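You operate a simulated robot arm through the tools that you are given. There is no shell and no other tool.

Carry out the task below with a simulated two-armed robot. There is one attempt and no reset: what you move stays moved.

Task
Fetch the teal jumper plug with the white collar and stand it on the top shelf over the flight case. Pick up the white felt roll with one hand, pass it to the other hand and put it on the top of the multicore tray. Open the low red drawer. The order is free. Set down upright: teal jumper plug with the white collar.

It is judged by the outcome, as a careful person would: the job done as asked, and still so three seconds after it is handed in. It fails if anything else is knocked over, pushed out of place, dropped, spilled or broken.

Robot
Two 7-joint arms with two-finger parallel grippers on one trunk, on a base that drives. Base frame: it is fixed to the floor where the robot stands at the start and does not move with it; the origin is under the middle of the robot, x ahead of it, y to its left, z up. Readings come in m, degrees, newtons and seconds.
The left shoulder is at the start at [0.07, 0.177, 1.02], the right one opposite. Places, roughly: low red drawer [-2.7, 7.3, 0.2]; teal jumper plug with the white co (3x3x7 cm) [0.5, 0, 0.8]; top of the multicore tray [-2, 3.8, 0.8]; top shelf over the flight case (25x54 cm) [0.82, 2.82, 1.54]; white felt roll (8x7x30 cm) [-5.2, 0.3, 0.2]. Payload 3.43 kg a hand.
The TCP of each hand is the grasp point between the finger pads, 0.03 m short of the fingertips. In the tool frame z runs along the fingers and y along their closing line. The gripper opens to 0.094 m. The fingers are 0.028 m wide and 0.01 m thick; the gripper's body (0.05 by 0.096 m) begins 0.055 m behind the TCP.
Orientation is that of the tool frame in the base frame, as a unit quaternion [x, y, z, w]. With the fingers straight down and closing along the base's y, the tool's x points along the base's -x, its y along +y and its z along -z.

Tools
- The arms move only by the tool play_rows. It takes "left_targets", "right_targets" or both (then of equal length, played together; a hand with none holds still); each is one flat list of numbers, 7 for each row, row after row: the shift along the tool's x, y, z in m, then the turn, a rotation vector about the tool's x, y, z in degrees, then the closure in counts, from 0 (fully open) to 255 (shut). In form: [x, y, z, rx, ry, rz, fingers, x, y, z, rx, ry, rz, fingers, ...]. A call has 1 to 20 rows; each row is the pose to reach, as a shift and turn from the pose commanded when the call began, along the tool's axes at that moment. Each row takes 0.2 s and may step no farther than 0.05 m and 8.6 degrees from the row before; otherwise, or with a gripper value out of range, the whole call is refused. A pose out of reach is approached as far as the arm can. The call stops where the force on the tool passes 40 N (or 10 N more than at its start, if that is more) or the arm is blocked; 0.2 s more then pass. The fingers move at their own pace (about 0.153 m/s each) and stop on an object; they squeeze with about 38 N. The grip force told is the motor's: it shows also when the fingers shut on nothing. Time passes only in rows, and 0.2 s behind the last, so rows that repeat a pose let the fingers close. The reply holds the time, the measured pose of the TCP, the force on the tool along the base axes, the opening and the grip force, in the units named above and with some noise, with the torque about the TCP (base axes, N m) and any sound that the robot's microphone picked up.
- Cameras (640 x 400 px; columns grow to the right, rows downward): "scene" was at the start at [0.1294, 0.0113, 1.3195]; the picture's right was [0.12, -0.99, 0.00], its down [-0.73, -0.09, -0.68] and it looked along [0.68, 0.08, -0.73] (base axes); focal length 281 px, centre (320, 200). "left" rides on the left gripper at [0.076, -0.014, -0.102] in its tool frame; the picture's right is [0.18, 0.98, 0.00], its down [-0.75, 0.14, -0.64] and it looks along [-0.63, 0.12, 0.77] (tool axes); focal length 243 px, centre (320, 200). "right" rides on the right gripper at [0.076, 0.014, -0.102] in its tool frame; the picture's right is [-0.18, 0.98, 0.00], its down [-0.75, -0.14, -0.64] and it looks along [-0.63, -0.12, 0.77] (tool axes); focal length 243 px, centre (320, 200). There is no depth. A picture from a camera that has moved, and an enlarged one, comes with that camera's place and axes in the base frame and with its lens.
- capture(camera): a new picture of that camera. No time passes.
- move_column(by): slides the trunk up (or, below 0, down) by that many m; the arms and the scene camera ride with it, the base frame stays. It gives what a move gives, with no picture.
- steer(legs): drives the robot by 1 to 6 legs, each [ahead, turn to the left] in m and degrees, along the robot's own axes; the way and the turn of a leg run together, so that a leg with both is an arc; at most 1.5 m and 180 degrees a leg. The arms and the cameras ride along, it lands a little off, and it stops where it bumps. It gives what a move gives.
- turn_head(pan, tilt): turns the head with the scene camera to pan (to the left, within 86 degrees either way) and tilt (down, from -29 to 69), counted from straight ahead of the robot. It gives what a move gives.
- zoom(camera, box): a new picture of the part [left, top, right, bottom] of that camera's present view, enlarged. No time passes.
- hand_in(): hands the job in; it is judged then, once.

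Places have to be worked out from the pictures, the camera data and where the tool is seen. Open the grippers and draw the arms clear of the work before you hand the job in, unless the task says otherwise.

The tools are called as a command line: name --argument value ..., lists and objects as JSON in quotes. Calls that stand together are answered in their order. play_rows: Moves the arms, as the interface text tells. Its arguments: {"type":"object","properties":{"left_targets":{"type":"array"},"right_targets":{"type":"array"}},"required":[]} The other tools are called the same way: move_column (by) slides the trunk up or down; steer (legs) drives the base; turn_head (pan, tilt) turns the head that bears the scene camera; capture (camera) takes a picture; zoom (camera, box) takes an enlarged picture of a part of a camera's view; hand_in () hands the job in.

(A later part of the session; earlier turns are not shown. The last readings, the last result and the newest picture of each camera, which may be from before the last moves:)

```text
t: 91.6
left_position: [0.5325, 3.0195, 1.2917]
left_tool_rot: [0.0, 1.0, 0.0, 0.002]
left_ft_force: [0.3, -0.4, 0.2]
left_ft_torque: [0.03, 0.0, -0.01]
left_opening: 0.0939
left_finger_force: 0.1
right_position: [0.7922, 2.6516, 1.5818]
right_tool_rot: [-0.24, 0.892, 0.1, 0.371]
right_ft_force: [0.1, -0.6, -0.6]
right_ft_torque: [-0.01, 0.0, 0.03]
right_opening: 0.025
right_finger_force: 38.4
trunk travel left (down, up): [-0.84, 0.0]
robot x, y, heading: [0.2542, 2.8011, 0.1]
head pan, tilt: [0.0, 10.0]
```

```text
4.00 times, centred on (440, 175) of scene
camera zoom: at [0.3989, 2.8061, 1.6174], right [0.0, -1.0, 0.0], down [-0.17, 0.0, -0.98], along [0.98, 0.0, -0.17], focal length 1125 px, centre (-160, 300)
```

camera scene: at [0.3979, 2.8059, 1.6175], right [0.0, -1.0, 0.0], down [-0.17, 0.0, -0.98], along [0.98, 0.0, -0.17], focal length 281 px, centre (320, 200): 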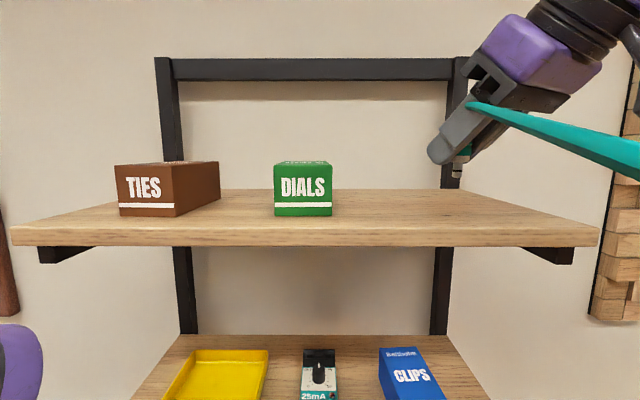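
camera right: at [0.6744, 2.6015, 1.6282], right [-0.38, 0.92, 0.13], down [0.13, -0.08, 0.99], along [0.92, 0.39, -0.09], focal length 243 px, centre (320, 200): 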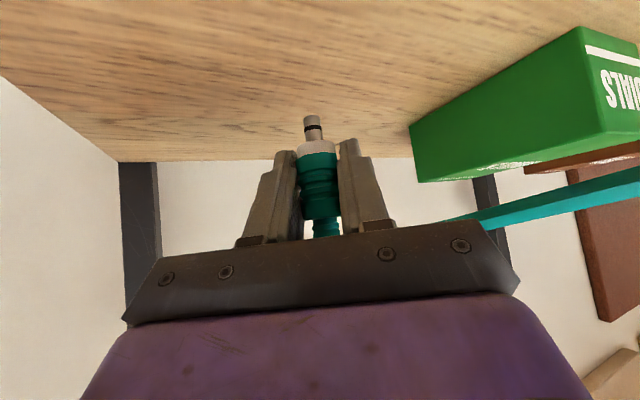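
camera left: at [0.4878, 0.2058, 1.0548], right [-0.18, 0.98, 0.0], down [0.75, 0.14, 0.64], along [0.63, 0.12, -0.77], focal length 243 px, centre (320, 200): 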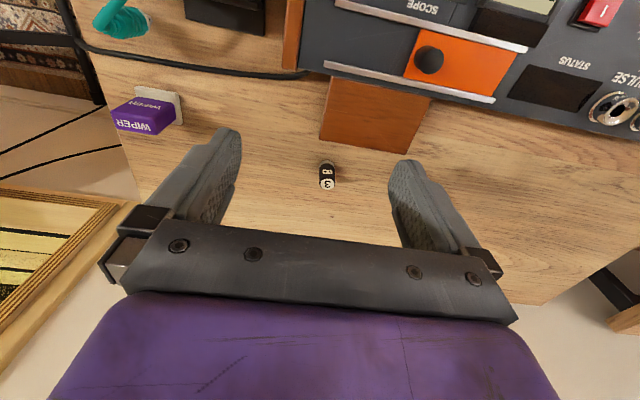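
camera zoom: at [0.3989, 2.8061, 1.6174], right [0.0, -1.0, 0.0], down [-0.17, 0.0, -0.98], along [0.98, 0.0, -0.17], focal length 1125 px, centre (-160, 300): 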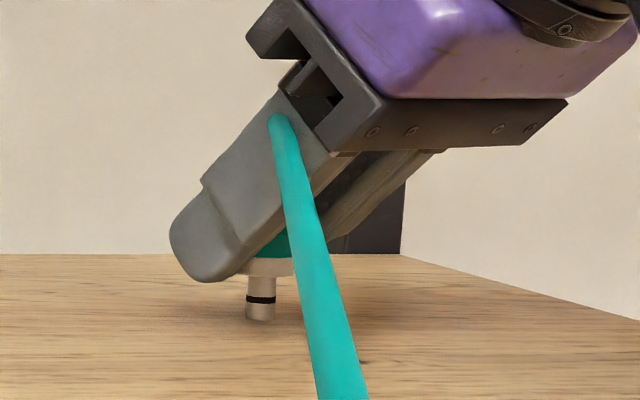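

No contact yet; the tip estimate is z≈1.541. I lower in 1.5 mm steps.

play_rows --right_targets '[0.0011, 0, 0.0011, 0, 0, 0, 255, 0.0011, 0, 0.0011, 0, 0, 0, 255]'

play_rows --right_targets '[0.0011, 0, 0.0011, 0, 0, 0, 255, 0.0011, 0, 0.0011, 0, 0, 0, 255]'

```text
t: 92.2
left_position: [0.5325, 3.0195, 1.2918]
left_tool_rot: [0.001, 1.0, 0.0, 0.003]
left_ft_force: [-0.7, -1.3, 0.8]
left_ft_torque: [0.02, -0.02, 0.02]
left_opening: 0.094
left_finger_force: 0.0
right_position: [0.7907, 2.6519, 1.5812]
right_tool_rot: [-0.239, 0.892, 0.099, 0.371]
right_ft_force: [-0.1, -0.3, -1.3]
right_ft_torque: [-0.02, 0.02, -0.01]
right_opening: 0.0252
right_finger_force: 37.6
trunk travel left (down, up): [-0.84, 0.0]
robot x, y, heading: [0.2534, 2.8031, 0.1]
head pan, tilt: [0.0, 10.0]
```

```text
t: 92.8
left_position: [0.5329, 3.02, 1.2915]
left_tool_rot: [0.001, 1.0, 0.0, 0.002]
left_ft_force: [-0.2, 0.4, -0.3]
left_ft_torque: [-0.01, 0.04, -0.02]
left_opening: 0.0941
left_finger_force: 0.0
right_position: [0.7923, 2.6519, 1.5807]
right_tool_rot: [-0.239, 0.891, 0.1, 0.373]
right_ft_force: [6.2, -1.7, 12.8]
right_ft_torque: [-0.02, -0.24, -0.01]
right_opening: 0.0252
right_finger_force: 38.2
trunk travel left (down, up): [-0.84, 0.0]
robot x, y, heading: [0.2587, 2.8071, -0.1]
head pan, tilt: [0.0, 10.0]
```

Contact: 12.8 N up. I ease back about 1 mm to unload, then check.

play_rows --right_targets '[-0.0007, 0, -0.0007, 0, 0, 0, 255, -0.0007, 0, -0.0007, 0, 0, 0, 255]'

zoom --camera "right" --box '[220, 50, 420, 250]'

zoom --camera "scene" --box '[360, 125, 520, 225]'

```text
t: 93.4
left_position: [0.5318, 3.0196, 1.2911]
left_tool_rot: [0.0, 1.0, 0.0, 0.002]
left_ft_force: [-0.6, 0.1, 0.5]
left_ft_torque: [0.02, 0.01, 0.02]
left_opening: 0.094
left_finger_force: 0.0
right_position: [0.7907, 2.6521, 1.5802]
right_tool_rot: [-0.239, 0.892, 0.099, 0.371]
right_ft_force: [2.4, -0.4, 9.1]
right_ft_torque: [0.0, -0.11, 0.0]
right_opening: 0.0252
right_finger_force: 38.4
trunk travel left (down, up): [-0.84, 0.0]
robot x, y, heading: [0.2557, 2.8017, 0.2]
head pan, tilt: [0.0, 10.0]
```

```text
2.00 times, centred on (320, 150) of right
camera zoom: at [0.6732, 2.602, 1.5979], right [-0.38, 0.92, 0.13], down [0.13, -0.08, 0.99], along [0.92, 0.39, -0.09], focal length 485 px, centre (320, 300)
```

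zoom: 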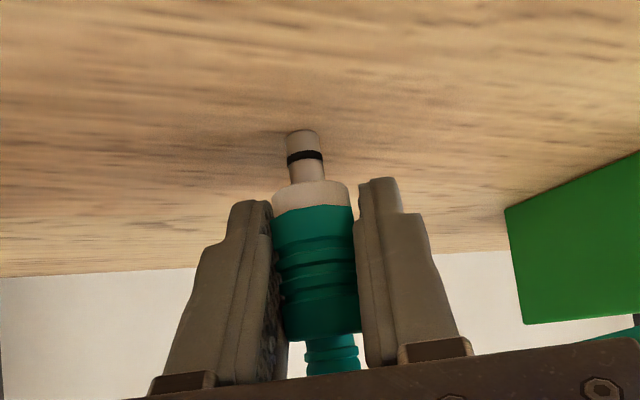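

```text
4.00 times, centred on (440, 175) of scene
camera zoom: at [0.3983, 2.8061, 1.6174], right [0.0, -1.0, 0.0], down [-0.17, 0.0, -0.98], along [0.98, 0.0, -0.17], focal length 1125 px, centre (-160, 300)
```

zoom: 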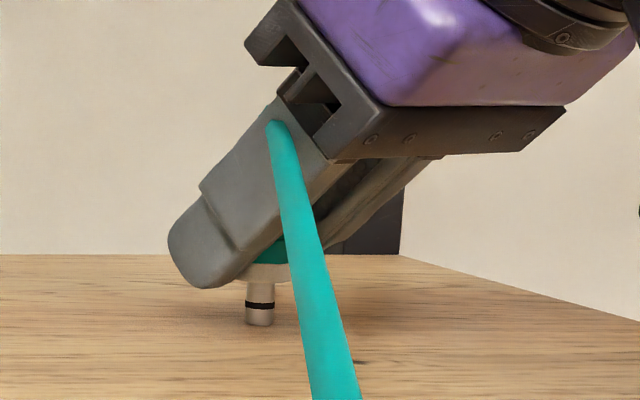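

9 N remains; I ease another 0.6 mm and then open the fingers in stages.

play_rows --right_targets '[-0.0005, 0, -0.0005, 0, 0, 0, 255, -0.0005, 0, -0.0005, 0, 0, 0, 255, -0.0005, 0, -0.0005, 0, 0, 0, 170, -0.0005, 0, -0.0005, 0, 0, 0, 150, -0.0005, 0, -0.0005, 0, 0, 0, 120, -0.0005, 0, -0.0005, 0, 0, 0, 120]'

zoom --camera "right" --box '[220, 50, 420, 250]'

zoom --camera "scene" --box '[360, 125, 520, 225]'

```text
t: 94.8
left_position: [0.5319, 3.019, 1.2909]
left_tool_rot: [0.0, 1.0, 0.0, 0.002]
left_ft_force: [-0.8, 0.1, 0.2]
left_ft_torque: [0.01, -0.01, 0.0]
left_opening: 0.0938
left_finger_force: 0.1
right_position: [0.7915, 2.6514, 1.5807]
right_tool_rot: [-0.239, 0.892, 0.099, 0.371]
right_ft_force: [-0.6, 0.0, 0.2]
right_ft_torque: [0.01, -0.02, 0.0]
right_opening: 0.0497
right_finger_force: 0.0
trunk travel left (down, up): [-0.84, 0.0]
robot x, y, heading: [0.2545, 2.8051, -0.1]
head pan, tilt: [0.0, 10.0]
```

```text
2.00 times, centred on (320, 150) of right
camera zoom: at [0.6732, 2.6017, 1.5987], right [-0.38, 0.92, 0.13], down [0.14, -0.08, 0.99], along [0.92, 0.39, -0.09], focal length 485 px, centre (320, 300)
```

zoom: 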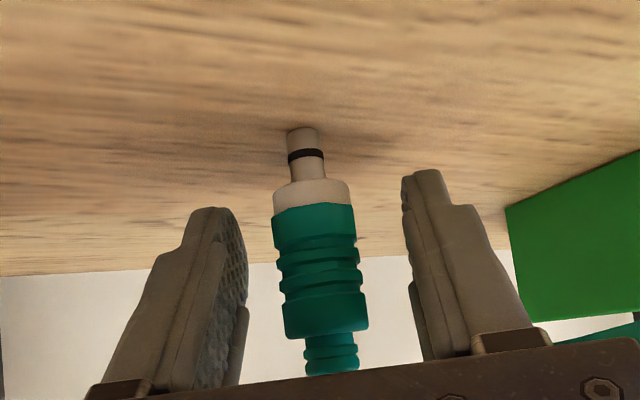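

```text
4.00 times, centred on (440, 175) of scene
camera zoom: at [0.3986, 2.806, 1.6174], right [0.0, -1.0, 0.0], down [-0.17, 0.0, -0.98], along [0.98, 0.0, -0.17], focal length 1125 px, centre (-160, 300)
```

zoom: 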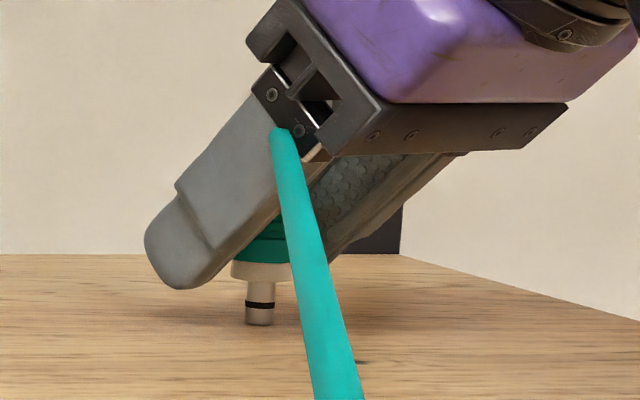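

The plug stands upright by itself. I retract slowly along the fingers and check it stays.

play_rows --right_targets '[0, 0, -0.01, 0, 0, 0, 100, 0, 0, -0.025, 0, 0, 0, 90, 0, 0, -0.04, 0, 0, 0, 90]'

capture --camera "right"

capture --camera "scene"

```text
t: 95.6
left_position: [0.532, 3.0193, 1.2909]
left_tool_rot: [0.001, 1.0, -0.001, 0.002]
left_ft_force: [0.0, 0.0, -0.1]
left_ft_torque: [-0.01, 0.04, -0.03]
left_opening: 0.0937
left_finger_force: 0.0
right_position: [0.7648, 2.6363, 1.6082]
right_tool_rot: [-0.239, 0.892, 0.099, 0.372]
right_ft_force: [0.1, -0.3, -0.8]
right_ft_torque: [-0.01, 0.0, 0.02]
right_opening: 0.0609
right_finger_force: 0.1
trunk travel left (down, up): [-0.84, 0.0]
robot x, y, heading: [0.2532, 2.8034, -0.1]
head pan, tilt: [0.0, 10.0]
```

```text
taken
camera right: at [0.6472, 2.5863, 1.6255], right [-0.38, 0.92, 0.13], down [0.13, -0.08, 0.99], along [0.92, 0.39, -0.09], focal length 243 px, centre (320, 200)
```

right: 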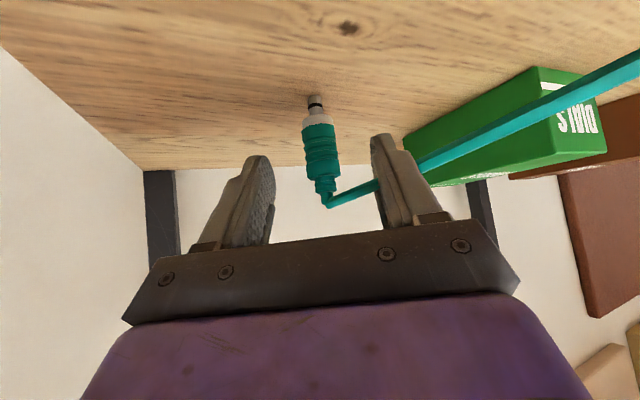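

```text
taken
camera scene: at [0.3982, 2.8055, 1.6174], right [0.0, -1.0, 0.0], down [-0.17, 0.0, -0.98], along [0.98, 0.0, -0.17], focal length 281 px, centre (320, 200)
```

scene: 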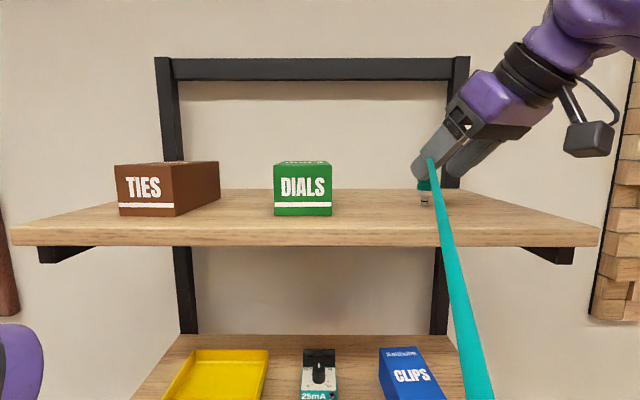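

The plug stays standing. I withdraw horizontally along the hand's own heading, then back the base away and look.

play_rows --right_targets '[0.02, 0, -0.02, 0, 0, 0, 90, 0.04, 0, -0.04, 0, 0, 0, 90, 0.0707, 0, -0.0707, 0, 0, 0, 90]'

steer --legs '[[-0.5, 0]]'

capture --camera "scene"

zoom --camera "scene" --box '[300, 130, 460, 230]'

```text
t: 96.4
left_position: [0.5311, 3.018, 1.2912]
left_tool_rot: [0.001, 1.0, 0.001, 0.001]
left_ft_force: [0.0, 0.1, -0.3]
left_ft_torque: [0.0, -0.02, 0.01]
left_opening: 0.0942
left_finger_force: 0.1
right_position: [0.6781, 2.587, 1.61]
right_tool_rot: [-0.24, 0.891, 0.1, 0.373]
right_ft_force: [-0.2, 0.4, 0.7]
right_ft_torque: [0.03, -0.04, 0.03]
right_opening: 0.061
right_finger_force: 0.1
trunk travel left (down, up): [-0.84, 0.0]
robot x, y, heading: [0.2547, 2.8055, -0.1]
head pan, tilt: [0.0, 10.0]
```

```text
t: 99.4
left_position: [0.024, 3.0195, 1.2914]
left_tool_rot: [0.006, 1.0, -0.001, 0.0]
left_ft_force: [-0.4, -0.3, -0.6]
left_ft_torque: [-0.04, 0.0, -0.04]
left_opening: 0.0941
left_finger_force: 0.0
right_position: [0.169, 2.5874, 1.6087]
right_tool_rot: [-0.235, 0.893, 0.097, 0.371]
right_ft_force: [0.2, -0.8, -0.1]
right_ft_torque: [-0.04, 0.05, -0.03]
right_opening: 0.061
right_finger_force: 0.1
trunk travel left (down, up): [-0.84, 0.0]
robot x, y, heading: [-0.2544, 2.8062, -0.6]
head pan, tilt: [0.0, 10.0]
```

```text
taken
camera scene: at [-0.1107, 2.8078, 1.6172], right [-0.01, -1.0, 0.0], down [-0.17, 0.0, -0.98], along [0.98, -0.01, -0.17], focal length 281 px, centre (320, 200)
```

scene: 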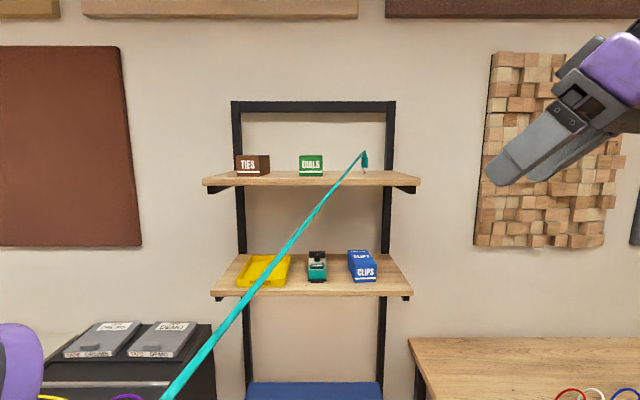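

```text
4.00 times, centred on (380, 180) of scene
camera zoom: at [-0.1107, 2.8078, 1.6172], right [-0.01, -1.0, 0.0], down [-0.17, 0.0, -0.98], along [0.98, -0.01, -0.17], focal length 1125 px, centre (80, 280)
```

zoom: 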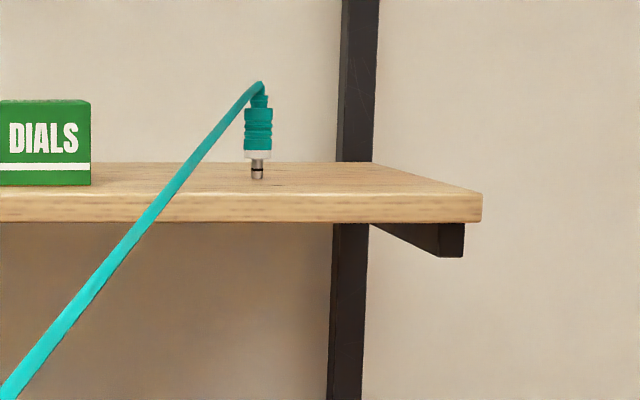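

The plug stands upright on the top shelf, clear of the other boxes. Next I lower the trunk and fold the right arm to a compact straight-down pose before driving on.

move_column --by -0.24

play_rows --right_targets '[0.025, 0.003, 0.01, 0, 7.5, 0, 60, 0.05, 0.007, 0.02, 0, 15, 0, 0, 0.075, 0.01, 0.03, 0, 22.5, 0, 0, 0.1, 0.013, 0.04, 0, 30, 0, 0, 0.125, 0.017, 0.05, 0, 37.5, 0, 0, 0.15, 0.02, 0.06, 0, 45, 0, 0, 0.15, 0.02, 0.06, 0, 45, 0, 0]'

```text
t: 101.9
left_position: [0.0239, 3.0198, 1.0503]
left_tool_rot: [0.006, 1.0, 0.0, 0.002]
left_ft_force: [0.4, -0.2, 0.0]
left_ft_torque: [-0.03, 0.02, 0.01]
left_opening: 0.0939
left_finger_force: 0.2
right_position: [0.1667, 2.5879, 1.37]
right_tool_rot: [-0.236, 0.893, 0.097, 0.372]
right_ft_force: [0.1, 0.9, -0.1]
right_ft_torque: [0.04, 0.02, 0.02]
right_opening: 0.061
right_finger_force: 0.1
trunk travel left (down, up): [-0.6, 0.24]
robot x, y, heading: [-0.2577, 2.8074, -0.7]
head pan, tilt: [0.0, 10.0]
```

```text
t: 103.5
left_position: [0.0224, 3.0201, 1.0511]
left_tool_rot: [0.006, 1.0, 0.0, 0.002]
left_ft_force: [-0.4, 0.2, -0.8]
left_ft_torque: [0.04, 0.01, 0.0]
left_opening: 0.0942
left_finger_force: 0.1
right_position: [0.0994, 2.5736, 1.2225]
right_tool_rot: [-0.255, 0.967, -0.001, 0.0]
right_ft_force: [0.8, -0.3, 0.1]
right_ft_torque: [-0.01, 0.03, 0.0]
right_opening: 0.094
right_finger_force: 0.2
trunk travel left (down, up): [-0.6, 0.24]
robot x, y, heading: [-0.2535, 2.8048, -0.7]
head pan, tilt: [0.0, 10.0]
```

I finish folding: yaw the right hand back to straight ahead, lower and draw it in.

play_rows --right_targets '[0.012, 0.007, 0.034, 0, 0, 6, 0, 0.024, 0.014, 0.068, 0, 0, 12, 0, 0.036, 0.021, 0.102, 0, 0, 18, 0, 0.049, 0.028, 0.136, 0, 0, 24, 0, 0.061, 0.035, 0.17, 0, 0, 30.2, 0]'

steer --legs '[[0, 150]]'

turn_head --pan 0 --tilt 15

capture --camera "scene"

turn_head --pan 60 --tilt 15

capture --camera "scene"

turn_head --pan -60 --tilt 15

capture --camera "scene"

```text
t: 104.7
left_position: [0.0238, 3.0192, 1.0513]
left_tool_rot: [0.006, 1.0, 0.0, 0.002]
left_ft_force: [-0.3, -0.1, 0.3]
left_ft_torque: [0.01, 0.01, -0.02]
left_opening: 0.0941
left_finger_force: 0.0
right_position: [0.0293, 2.5736, 1.052]
right_tool_rot: [0.007, 1.0, 0.0, 0.002]
right_ft_force: [1.0, -0.3, 0.1]
right_ft_torque: [-0.01, 0.01, -0.03]
right_opening: 0.0939
right_finger_force: 0.1
trunk travel left (down, up): [-0.6, 0.24]
robot x, y, heading: [-0.2546, 2.8048, -0.6]
head pan, tilt: [0.0, 10.0]
```

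```text
t: 111.1
left_position: [-0.606, 2.7874, 1.0521]
left_tool_rot: [0.955, -0.298, -0.002, 0.0]
left_ft_force: [0.7, 0.4, -0.1]
left_ft_torque: [0.0, 0.0, -0.03]
left_opening: 0.0939
left_finger_force: 0.0
right_position: [-0.3623, 3.1609, 1.0524]
right_tool_rot: [0.954, -0.299, -0.001, -0.001]
right_ft_force: [0.5, -0.1, -0.4]
right_ft_torque: [0.01, -0.01, 0.0]
right_opening: 0.0939
right_finger_force: 0.0
trunk travel left (down, up): [-0.6, 0.24]
robot x, y, heading: [-0.255, 2.8043, 145.1]
head pan, tilt: [0.0, 10.0]
```

```text
t: 111.8
left_position: [-0.6055, 2.7877, 1.0513]
left_tool_rot: [0.954, -0.299, -0.001, 0.0]
left_ft_force: [0.5, -0.1, -0.4]
left_ft_torque: [0.01, 0.0, 0.02]
left_opening: 0.0941
left_finger_force: 0.1
right_position: [-0.3615, 3.1612, 1.0539]
right_tool_rot: [0.954, -0.299, -0.002, 0.001]
right_ft_force: [-0.3, 0.4, 0.6]
right_ft_torque: [0.0, -0.03, 0.03]
right_opening: 0.0935
right_finger_force: 0.1
trunk travel left (down, up): [-0.6, 0.24]
robot x, y, heading: [-0.2574, 2.8054, 145.3]
head pan, tilt: [0.0, 15.0]
```

```text
taken
camera scene: at [-0.3737, 2.8911, 1.3693], right [0.57, 0.82, 0.0], down [0.21, -0.15, -0.97], along [-0.79, 0.55, -0.26], focal length 281 px, centre (320, 200)
```

scene: 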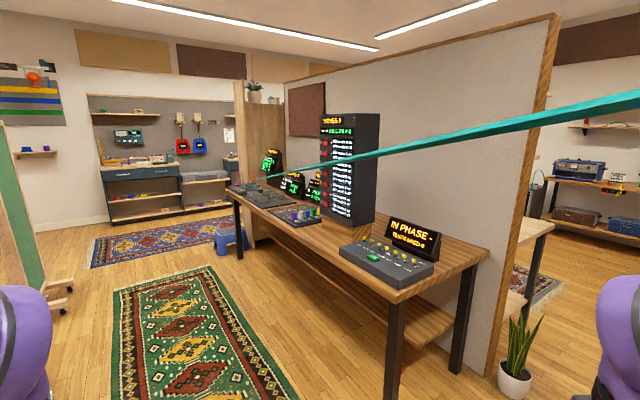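

```text
t: 113.1
left_position: [-0.6063, 2.7888, 1.0509]
left_tool_rot: [0.955, -0.298, -0.001, 0.0]
left_ft_force: [-0.2, -1.3, -0.5]
left_ft_torque: [0.01, -0.01, 0.01]
left_opening: 0.0941
left_finger_force: 0.0
right_position: [-0.3604, 3.1606, 1.0533]
right_tool_rot: [0.954, -0.298, -0.002, 0.0]
right_ft_force: [-0.4, 0.8, -0.4]
right_ft_torque: [0.02, 0.01, 0.0]
right_opening: 0.094
right_finger_force: 0.0
trunk travel left (down, up): [-0.6, 0.24]
robot x, y, heading: [-0.2594, 2.8071, 145.5]
head pan, tilt: [60.0, 15.0]
```

```text
taken
camera scene: at [-0.3813, 2.7981, 1.3693], right [-0.43, 0.9, 0.0], down [0.23, 0.11, -0.97], along [-0.87, -0.41, -0.26], focal length 281 px, centre (320, 200)
```

scene: 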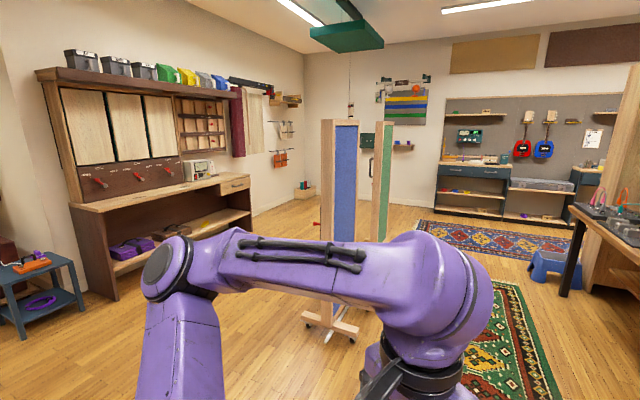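

```text
t: 115.1
left_position: [-0.6059, 2.7883, 1.0514]
left_tool_rot: [0.955, -0.298, -0.001, -0.001]
left_ft_force: [-0.2, 0.6, 0.0]
left_ft_torque: [0.01, -0.03, 0.03]
left_opening: 0.0939
left_finger_force: 0.0
right_position: [-0.3607, 3.1634, 1.0514]
right_tool_rot: [0.954, -0.299, -0.002, 0.0]
right_ft_force: [0.1, -0.1, 0.0]
right_ft_torque: [-0.01, 0.0, -0.01]
right_opening: 0.0939
right_finger_force: 0.0
trunk travel left (down, up): [-0.6, 0.24]
robot x, y, heading: [-0.2568, 2.8074, 145.3]
head pan, tilt: [-60.0, 15.0]
```

```text
taken
camera scene: at [-0.2893, 2.9311, 1.3693], right [1.0, -0.08, 0.0], down [-0.02, -0.26, -0.97], along [0.08, 0.96, -0.26], focal length 281 px, centre (320, 200)
```

scene: 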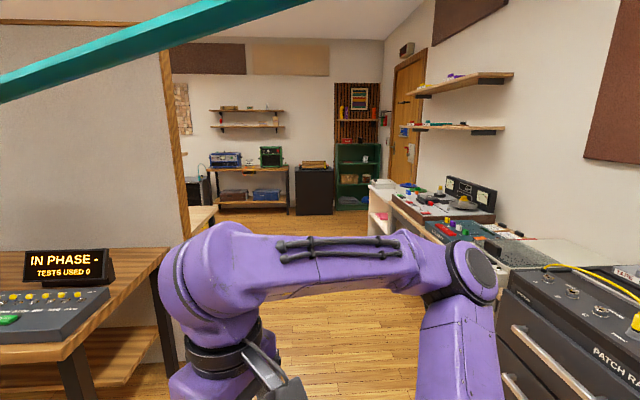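

The roll should be near pixel (310,187) of the left-turned view. I look there enlarged, and at the desk with the tray.

turn_head --pan 60 --tilt 15

zoom --camera "scene" --box '[230, 140, 350, 215]'

turn_head --pan 0 --tilt 15

zoom --camera "scene" --box '[200, 120, 360, 220]'

```text
t: 117.1
left_position: [-0.6062, 2.7879, 1.0518]
left_tool_rot: [0.954, -0.298, -0.002, 0.0]
left_ft_force: [0.4, -0.8, 0.5]
left_ft_torque: [0.04, -0.03, 0.02]
left_opening: 0.0939
left_finger_force: 0.1
right_position: [-0.363, 3.1616, 1.0527]
right_tool_rot: [0.954, -0.299, -0.002, 0.001]
right_ft_force: [-0.2, 0.1, 0.0]
right_ft_torque: [0.0, -0.01, 0.0]
right_opening: 0.0939
right_finger_force: 0.0
trunk travel left (down, up): [-0.6, 0.24]
robot x, y, heading: [-0.2553, 2.8079, 145.2]
head pan, tilt: [60.0, 15.0]
```

```text
5.33 times, centred on (290, 178) of scene
camera zoom: at [-0.3813, 2.7981, 1.3693], right [-0.43, 0.9, 0.0], down [0.23, 0.11, -0.97], along [-0.87, -0.41, -0.26], focal length 1500 px, centre (480, 320)
```

zoom: 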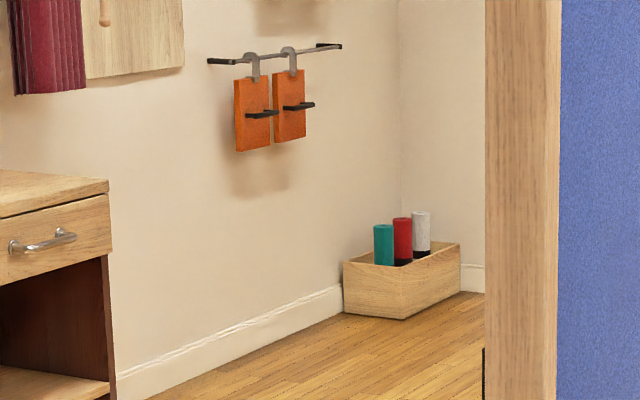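

```text
t: 118.4
left_position: [-0.6057, 2.789, 1.0512]
left_tool_rot: [0.954, -0.298, -0.001, -0.001]
left_ft_force: [1.1, -0.2, 0.0]
left_ft_torque: [0.03, -0.03, -0.03]
left_opening: 0.094
left_finger_force: 0.1
right_position: [-0.3608, 3.1614, 1.0524]
right_tool_rot: [0.954, -0.299, -0.002, 0.0]
right_ft_force: [-0.1, -0.6, -0.3]
right_ft_torque: [0.02, 0.0, 0.0]
right_opening: 0.0937
right_finger_force: 0.2
trunk travel left (down, up): [-0.6, 0.24]
robot x, y, heading: [-0.2529, 2.8057, 145.2]
head pan, tilt: [0.0, 15.0]
```

```text
4.00 times, centred on (280, 170) of scene
camera zoom: at [-0.3737, 2.891, 1.3693], right [0.57, 0.82, 0.0], down [0.21, -0.15, -0.97], along [-0.79, 0.55, -0.26], focal length 1125 px, centre (480, 320)
```

zoom: 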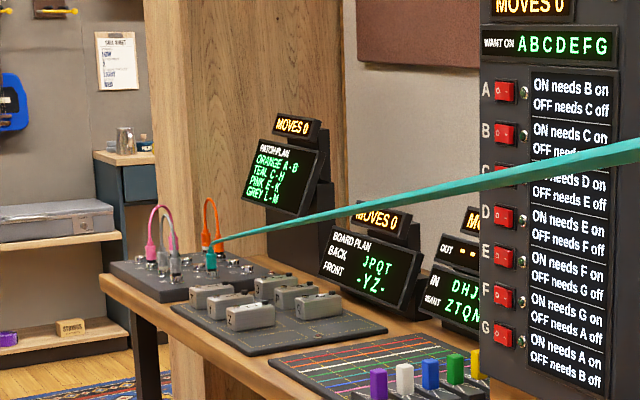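

The white roll stands in a floor box in the corner near [-5.2, 0.3]; the tray with coloured lines lies on the desk near [-2, 3.8], desk front edge y≈3.7. I drive west through the corridor between the desk and the screen carts, at y≈3.1.

steer --legs '[[0, 15], [0.88, 0], [0, 20], [1.2, 0]]'

turn_head --pan 45 --tilt 20

capture --camera "scene"

turn_head --pan -60 --tilt 35

capture --camera "scene"

turn_head --pan 0 --tilt 20

capture --camera "scene"

```text
t: 130.8
left_position: [-2.5784, 2.8426, 1.0518]
left_tool_rot: [1.0, 0.009, -0.002, 0.001]
left_ft_force: [0.0, 0.3, -0.6]
left_ft_torque: [0.02, -0.02, -0.03]
left_opening: 0.0938
left_finger_force: 0.0
right_position: [-2.5981, 3.2872, 1.0513]
right_tool_rot: [1.0, 0.008, -0.002, 0.001]
right_ft_force: [-0.1, -0.8, -1.4]
right_ft_torque: [0.01, -0.04, 0.01]
right_opening: 0.0939
right_finger_force: 0.1
trunk travel left (down, up): [-0.6, 0.24]
robot x, y, heading: [-2.3064, 3.0634, -179.1]
head pan, tilt: [0.0, 15.0]
```

```text
t: 131.9
left_position: [-2.5766, 2.8424, 1.0516]
left_tool_rot: [1.0, 0.01, -0.001, 0.0]
left_ft_force: [-0.4, 0.1, 0.1]
left_ft_torque: [-0.02, 0.04, 0.01]
left_opening: 0.0939
left_finger_force: 0.0
right_position: [-2.5972, 3.2881, 1.0517]
right_tool_rot: [1.0, 0.008, -0.001, 0.001]
right_ft_force: [0.3, 0.2, 0.2]
right_ft_torque: [-0.01, 0.01, -0.04]
right_opening: 0.0939
right_finger_force: 0.0
trunk travel left (down, up): [-0.6, 0.24]
robot x, y, heading: [-2.3026, 3.0664, -178.8]
head pan, tilt: [45.0, 20.0]
```

```text
taken
camera scene: at [-2.42, 2.9966, 1.3611], right [-0.72, 0.7, 0.0], down [0.24, 0.25, -0.94], along [-0.65, -0.68, -0.34], focal length 281 px, centre (320, 200)
```

scene: 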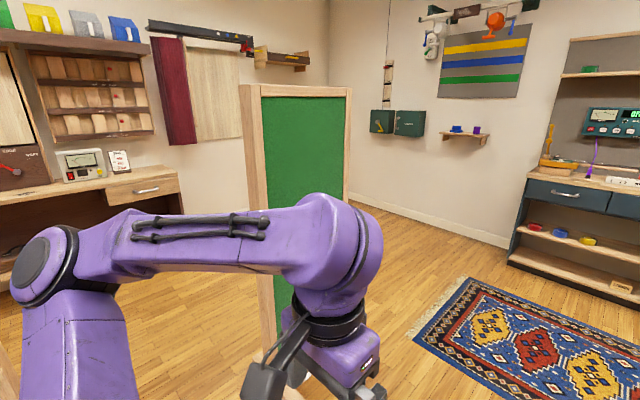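

```text
t: 133.7
left_position: [-2.5781, 2.8427, 1.0505]
left_tool_rot: [1.0, 0.009, -0.001, 0.0]
left_ft_force: [0.0, -0.5, 0.4]
left_ft_torque: [0.0, 0.01, -0.01]
left_opening: 0.094
left_finger_force: 0.1
right_position: [-2.597, 3.2881, 1.0529]
right_tool_rot: [1.0, 0.008, -0.002, 0.001]
right_ft_force: [-0.2, -0.2, 0.0]
right_ft_torque: [-0.01, 0.01, 0.01]
right_opening: 0.094
right_finger_force: 0.0
trunk travel left (down, up): [-0.6, 0.24]
robot x, y, heading: [-2.3063, 3.0578, -179.1]
head pan, tilt: [-60.0, 35.0]
```

```text
taken
camera scene: at [-2.4006, 3.139, 1.3373], right [0.86, 0.52, 0.0], down [0.3, -0.49, -0.82], along [-0.42, 0.7, -0.57], focal length 281 px, centre (320, 200)
```

scene: 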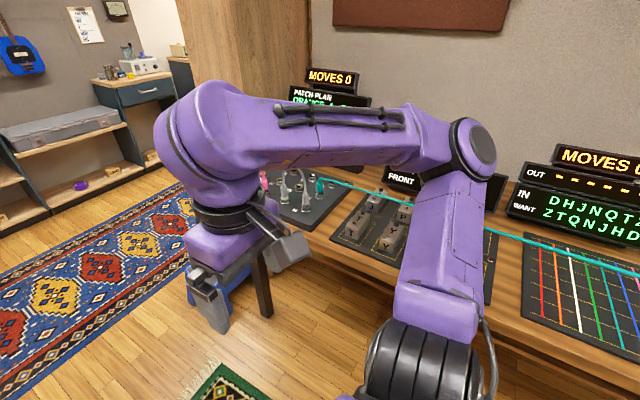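

```text
t: 135.0
left_position: [-2.5778, 2.8436, 1.0525]
left_tool_rot: [1.0, 0.009, -0.001, -0.001]
left_ft_force: [0.2, 0.8, 0.0]
left_ft_torque: [0.01, -0.02, -0.02]
left_opening: 0.0941
left_finger_force: 0.0
right_position: [-2.5967, 3.2877, 1.0528]
right_tool_rot: [1.0, 0.008, -0.002, 0.002]
right_ft_force: [0.6, -0.7, 1.0]
right_ft_torque: [0.03, 0.01, 0.02]
right_opening: 0.0944
right_finger_force: 0.1
trunk travel left (down, up): [-0.6, 0.24]
robot x, y, heading: [-2.3064, 3.061, -179.1]
head pan, tilt: [0.0, 20.0]
```

```text
taken
camera scene: at [-2.4483, 3.062, 1.3611], right [-0.02, 1.0, 0.0], down [0.34, 0.01, -0.94], along [-0.94, -0.02, -0.34], focal length 281 px, centre (320, 200)
```

scene: 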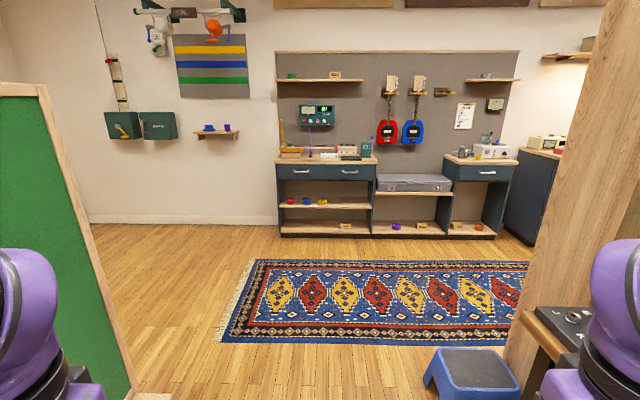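

The way west is open; the green screen's end is near [-3.4, 2.1]. I drive on 1.9 m, then turn south toward the corner box.

steer --legs '[[1.4, 0], [1.1, 0], [0, 88]]'

turn_head --pan 0 --tilt 25

capture --camera "scene"

```text
t: 146.7
left_position: [-5.006, 2.7745, 1.0507]
left_tool_rot: [1.0, 0.017, 0.0, 0.0]
left_ft_force: [0.3, 0.4, 0.5]
left_ft_torque: [0.0, 0.01, 0.01]
left_opening: 0.094
left_finger_force: 0.0
right_position: [-5.0329, 3.2189, 1.0522]
right_tool_rot: [1.0, 0.015, 0.0, 0.0]
right_ft_force: [-0.9, -0.3, 0.3]
right_ft_torque: [0.0, 0.0, 0.0]
right_opening: 0.0939
right_finger_force: 0.1
trunk travel left (down, up): [-0.6, 0.24]
robot x, y, heading: [-4.7385, 3.0012, -177.9]
head pan, tilt: [0.0, 20.0]
stopped in leg 2: the robot was blocked; the commanded pose is now the measured one
```

```text
t: 147.3
left_position: [-5.005, 2.7751, 1.0513]
left_tool_rot: [1.0, 0.017, -0.001, 0.0]
left_ft_force: [-0.4, 0.1, 0.1]
left_ft_torque: [-0.01, 0.02, 0.0]
left_opening: 0.094
left_finger_force: 0.1
right_position: [-5.0312, 3.2193, 1.0523]
right_tool_rot: [1.0, 0.016, -0.001, 0.001]
right_ft_force: [0.4, 0.6, 0.1]
right_ft_torque: [0.01, -0.01, 0.02]
right_opening: 0.0938
right_finger_force: 0.1
trunk travel left (down, up): [-0.6, 0.24]
robot x, y, heading: [-4.7375, 2.9985, -178.1]
head pan, tilt: [0.0, 25.0]
```

```text
taken
camera scene: at [-4.877, 2.9955, 1.3532], right [-0.03, 1.0, 0.0], down [0.42, 0.01, -0.91], along [-0.91, -0.03, -0.42], focal length 281 px, centre (320, 200)
```

scene: 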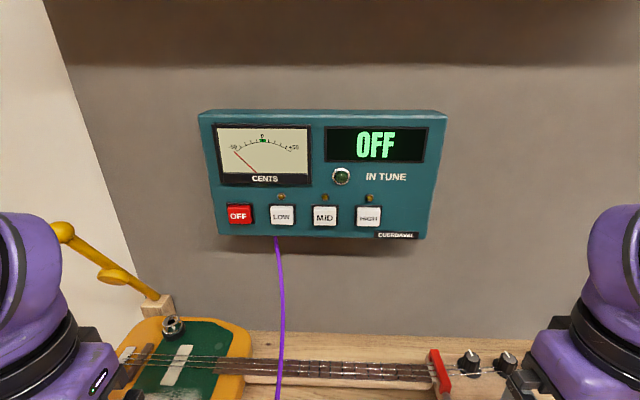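

I was blocked: the workbench is nearer than I judged, and the base touched it. I check with the wrist cameras and look down before backing off.

capture --camera "left"

capture --camera "right"

turn_head --pan 0 --tilt 65

capture --camera "scene"

```text
taken
camera left: at [-4.9298, 2.792, 1.154], right [0.22, -0.98, 0.0], down [-0.75, -0.17, 0.64], along [-0.63, -0.14, -0.76], focal length 243 px, centre (320, 200)
```

left: 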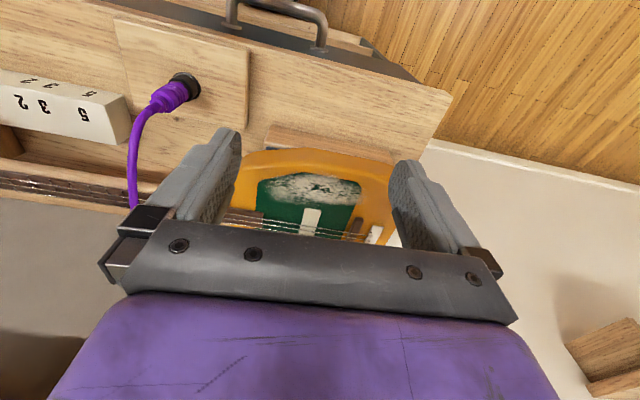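

```text
taken
camera right: at [-4.955, 3.2083, 1.1546], right [-0.15, -0.99, 0.0], down [-0.76, 0.12, 0.64], along [-0.64, 0.1, -0.76], focal length 243 px, centre (320, 200)
```

right: 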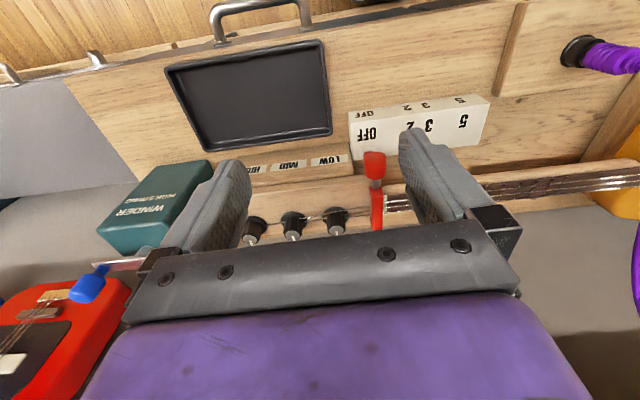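

```text
t: 148.4
left_position: [-5.0073, 2.7743, 1.0519]
left_tool_rot: [1.0, 0.016, -0.001, 0.001]
left_ft_force: [0.0, 0.2, 0.7]
left_ft_torque: [0.0, -0.03, -0.01]
left_opening: 0.094
left_finger_force: 0.2
right_position: [-5.0319, 3.2191, 1.0517]
right_tool_rot: [1.0, 0.016, -0.001, 0.001]
right_ft_force: [-0.4, -0.1, 0.0]
right_ft_torque: [-0.01, -0.01, -0.03]
right_opening: 0.0942
right_finger_force: 0.0
trunk travel left (down, up): [-0.6, 0.24]
robot x, y, heading: [-4.7346, 2.9982, -178.0]
head pan, tilt: [0.0, 65.0]
```

```text
taken
camera scene: at [-4.8464, 2.9965, 1.2975], right [-0.03, 1.0, 0.0], down [0.91, 0.03, -0.42], along [-0.42, -0.01, -0.91], focal length 281 px, centre (320, 200)
```

scene: 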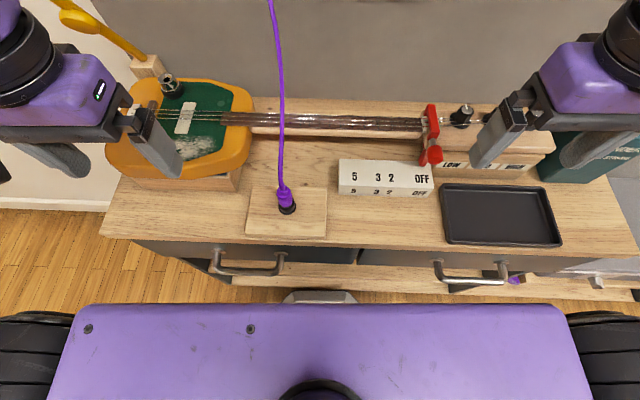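

Nothing is touching the hands; only the base met the bench's foot. I back off 0.55 m, turn south and look.

steer --legs '[[-0.55, 0], [0, 88]]'

turn_head --pan 0 --tilt 25

capture --camera "scene"

turn_head --pan -70 --tilt 25

capture --camera "scene"

```text
t: 155.2
left_position: [-3.9883, 2.7323, 1.0507]
left_tool_rot: [0.716, 0.698, -0.002, 0.001]
left_ft_force: [0.0, -0.8, -1.0]
left_ft_torque: [0.05, 0.01, 0.03]
left_opening: 0.0939
left_finger_force: 0.0
right_position: [-4.4335, 2.735, 1.0519]
right_tool_rot: [0.718, 0.696, 0.0, 0.002]
right_ft_force: [0.2, 0.2, 0.4]
right_ft_torque: [0.0, 0.03, 0.0]
right_opening: 0.094
right_finger_force: 0.0
trunk travel left (down, up): [-0.6, 0.24]
robot x, y, heading: [-4.1942, 3.0156, -91.7]
head pan, tilt: [0.0, 65.0]
```

```text
t: 156.3
left_position: [-3.9891, 2.7337, 1.0514]
left_tool_rot: [0.716, 0.698, -0.002, 0.001]
left_ft_force: [0.5, -0.3, -0.7]
left_ft_torque: [-0.01, 0.0, -0.01]
left_opening: 0.0942
left_finger_force: 0.0
right_position: [-4.4334, 2.7329, 1.0525]
right_tool_rot: [0.717, 0.697, -0.001, 0.002]
right_ft_force: [0.2, -0.1, 0.2]
right_ft_torque: [-0.02, -0.03, -0.01]
right_opening: 0.0939
right_finger_force: 0.0
trunk travel left (down, up): [-0.6, 0.24]
robot x, y, heading: [-4.1988, 3.0158, -91.7]
head pan, tilt: [0.0, 25.0]
```

```text
taken
camera scene: at [-4.2, 2.8747, 1.353], right [-1.0, 0.03, 0.0], down [0.01, 0.42, -0.91], along [-0.02, -0.91, -0.42], focal length 281 px, centre (320, 200)
```

scene: 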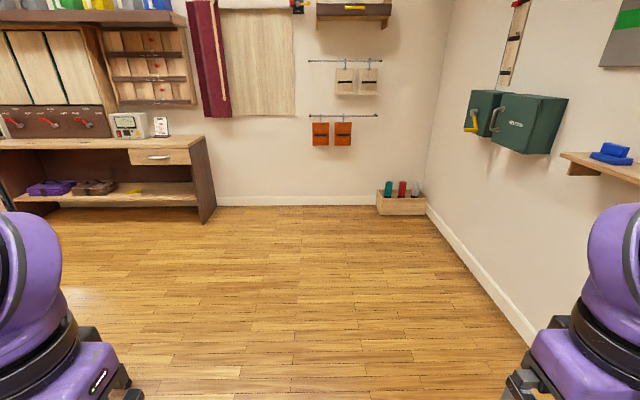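

```text
t: 157.7
left_position: [-3.9874, 2.7328, 1.0498]
left_tool_rot: [0.717, 0.698, 0.0, 0.001]
left_ft_force: [0.2, 0.8, -1.3]
left_ft_torque: [0.03, -0.01, -0.05]
left_opening: 0.0938
left_finger_force: 0.1
right_position: [-4.4351, 2.7338, 1.0526]
right_tool_rot: [0.718, 0.697, -0.001, 0.002]
right_ft_force: [0.2, -0.3, 0.7]
right_ft_torque: [-0.02, -0.04, 0.01]
right_opening: 0.0939
right_finger_force: 0.0
trunk travel left (down, up): [-0.6, 0.24]
robot x, y, heading: [-4.1957, 3.0158, -91.3]
head pan, tilt: [-70.0, 25.0]
```

```text
taken
camera scene: at [-4.2849, 2.9375, 1.353], right [-0.32, 0.95, 0.0], down [0.4, 0.13, -0.91], along [-0.86, -0.29, -0.42], focal length 281 px, centre (320, 200)
```

scene: 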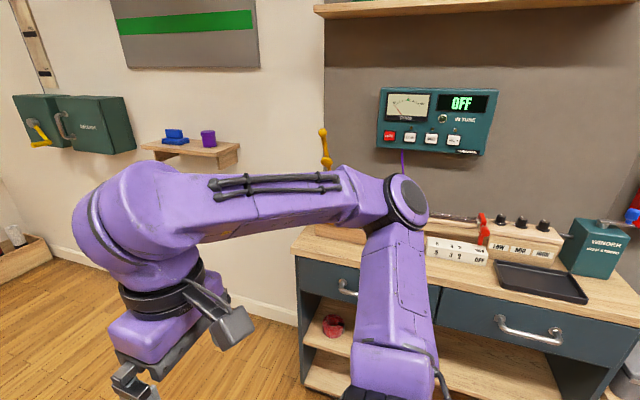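

The floor to the corner is clear: box spans x≈-4.8…-5.4, front face y≈0.3, wall at x≈-5.4. I drive to about [-4.75, 1.15] and face the corner diagonally to get arm room, then look at the rolls.

steer --legs '[[0, -14.5], [1.0, 0], [0.9, 0], [0, -16]]'

turn_head --pan 0 --tilt 45

capture --camera "scene"

```text
t: 167.3
left_position: [-4.5743, 0.9911, 1.0501]
left_tool_rot: [0.807, 0.591, -0.007, -0.001]
left_ft_force: [-1.5, -0.7, -0.4]
left_ft_torque: [0.06, -0.06, 0.02]
left_opening: 0.0941
left_finger_force: 0.0
right_position: [-4.9988, 1.1066, 1.0484]
right_tool_rot: [0.8, 0.599, -0.013, 0.003]
right_ft_force: [-2.7, -0.2, -1.7]
right_ft_torque: [0.0, -0.18, 0.03]
right_opening: 0.0944
right_finger_force: 0.0
trunk travel left (down, up): [-0.6, 0.24]
robot x, y, heading: [-4.6899, 1.3084, -107.9]
head pan, tilt: [-70.0, 25.0]
stopped in leg 3: the robot was blocked; the commanded pose is now the measured one
```

```text
t: 168.7
left_position: [-4.5771, 0.9976, 1.0532]
left_tool_rot: [0.806, 0.591, -0.004, 0.01]
left_ft_force: [0.5, 0.8, -0.6]
left_ft_torque: [0.02, -0.01, -0.02]
left_opening: 0.0939
left_finger_force: 0.1
right_position: [-5.0033, 1.1125, 1.0491]
right_tool_rot: [0.801, 0.599, -0.01, 0.009]
right_ft_force: [0.0, 0.1, -0.2]
right_ft_torque: [-0.01, -0.04, 0.0]
right_opening: 0.0938
right_finger_force: 0.1
trunk travel left (down, up): [-0.6, 0.24]
robot x, y, heading: [-4.6898, 1.3053, -108.1]
head pan, tilt: [0.0, 45.0]
```

```text
taken
camera scene: at [-4.6733, 1.2026, 1.3285], right [-0.95, 0.31, 0.04], down [0.19, 0.66, -0.73], along [-0.25, -0.69, -0.68], focal length 281 px, centre (320, 200)
```

scene: 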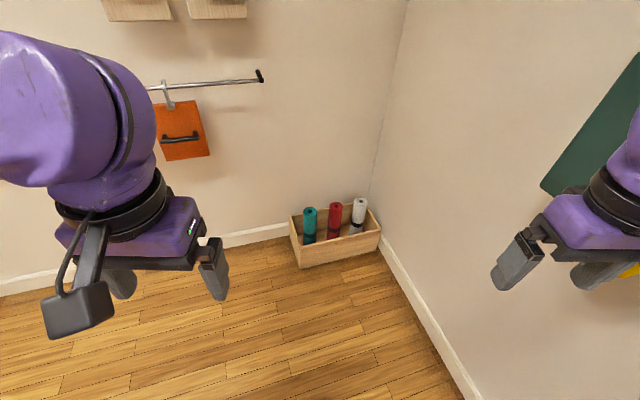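

Blocked again, and the robot is slightly tilted: probably the right elbow met something on the right wall. I look to the right before backing off.

turn_head --pan -80 --tilt 20

capture --camera "scene"

turn_head --pan 80 --tilt 30

capture --camera "scene"

```text
t: 170.2
left_position: [-4.5758, 0.9962, 1.054]
left_tool_rot: [0.805, 0.593, -0.005, 0.009]
left_ft_force: [-0.9, 0.2, -0.1]
left_ft_torque: [-0.02, 0.0, 0.01]
left_opening: 0.094
left_finger_force: 0.1
right_position: [-5.0033, 1.1103, 1.0521]
right_tool_rot: [0.802, 0.598, -0.009, 0.01]
right_ft_force: [1.0, -0.1, -0.4]
right_ft_torque: [0.02, 0.01, -0.01]
right_opening: 0.0942
right_finger_force: 0.0
trunk travel left (down, up): [-0.6, 0.24]
robot x, y, heading: [-4.6903, 1.3065, -108.0]
head pan, tilt: [-80.0, 20.0]
```

```text
taken
camera scene: at [-4.7451, 1.2956, 1.3684], right [0.14, 0.99, -0.02], down [0.3, -0.07, -0.95], along [-0.94, 0.13, -0.31], focal length 281 px, centre (320, 200)
```

scene: 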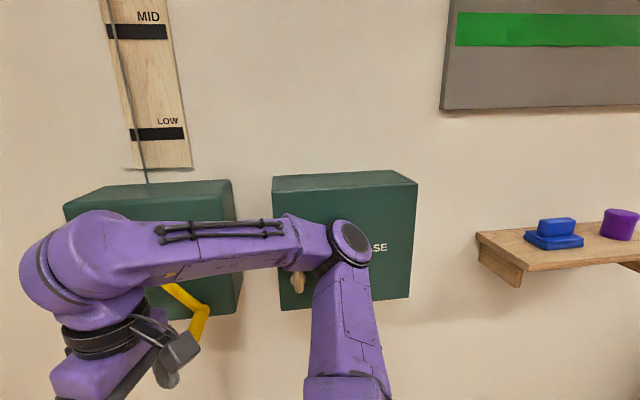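

```text
t: 172.7
left_position: [-4.5757, 0.9963, 1.0551]
left_tool_rot: [0.805, 0.594, -0.005, 0.01]
left_ft_force: [0.5, 0.1, -0.6]
left_ft_torque: [0.04, 0.03, -0.01]
left_opening: 0.094
left_finger_force: 0.1
right_position: [-5.003, 1.1109, 1.0508]
right_tool_rot: [0.8, 0.6, -0.011, 0.007]
right_ft_force: [-1.4, -0.1, 0.6]
right_ft_torque: [0.01, 0.01, -0.03]
right_opening: 0.0941
right_finger_force: 0.1
trunk travel left (down, up): [-0.6, 0.24]
robot x, y, heading: [-4.6897, 1.3022, -108.0]
head pan, tilt: [80.0, 30.0]
```

```text
taken
camera scene: at [-4.5745, 1.2403, 1.3477], right [-0.47, -0.88, 0.04], down [-0.47, 0.22, -0.85], along [0.74, -0.42, -0.52], focal length 281 px, centre (320, 200)
```

scene: 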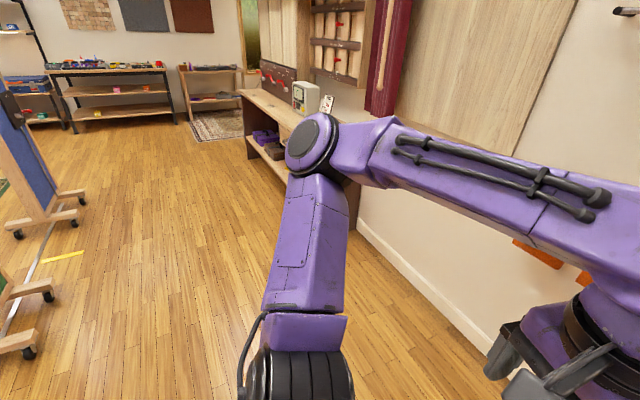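

The right elbow touches a green wall box. Reversing moves it away from the wall and away from the box's handle, so I back straight off 0.35 m.

steer --legs '[[-0.35, 0]]'

turn_head --pan -60 --tilt 15

capture --camera "scene"

```text
t: 173.9
left_position: [-4.593, 1.0614, 1.0538]
left_tool_rot: [0.806, 0.592, 0.015, 0.016]
left_ft_force: [0.6, -0.8, 0.0]
left_ft_torque: [0.01, -0.02, 0.0]
left_opening: 0.0942
left_finger_force: 0.0
right_position: [-5.0156, 1.1704, 1.0355]
right_tool_rot: [0.801, 0.598, 0.008, 0.018]
right_ft_force: [0.2, -1.0, 0.1]
right_ft_torque: [0.0, -0.03, 0.0]
right_opening: 0.0939
right_finger_force: 0.0
trunk travel left (down, up): [-0.6, 0.24]
robot x, y, heading: [-4.668, 1.3758, -106.0]
head pan, tilt: [80.0, 30.0]
stopped in leg 1: the robot was blocked; the commanded pose is now the measured one
```

```text
t: 176.1
left_position: [-4.5925, 1.0615, 1.0526]
left_tool_rot: [0.805, 0.592, 0.015, 0.018]
left_ft_force: [0.6, 0.3, -0.3]
left_ft_torque: [0.0, -0.01, -0.01]
left_opening: 0.0943
left_finger_force: 0.1
right_position: [-5.0165, 1.1712, 1.0338]
right_tool_rot: [0.801, 0.598, 0.009, 0.019]
right_ft_force: [0.1, -1.0, 0.0]
right_ft_torque: [-0.04, -0.01, -0.01]
right_opening: 0.0937
right_finger_force: 0.1
trunk travel left (down, up): [-0.6, 0.24]
robot x, y, heading: [-4.6676, 1.3754, -106.3]
head pan, tilt: [-60.0, 15.0]
```

```text
taken
camera scene: at [-4.736, 1.3003, 1.3729], right [-0.24, 0.97, 0.01], down [0.23, 0.07, -0.97], along [-0.94, -0.23, -0.24], focal length 281 px, centre (320, 200)
```

scene: 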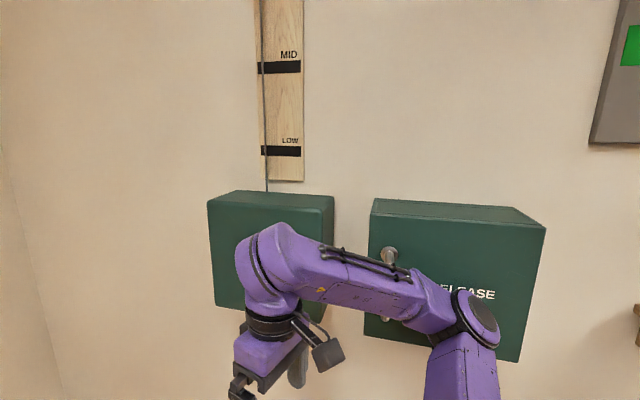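

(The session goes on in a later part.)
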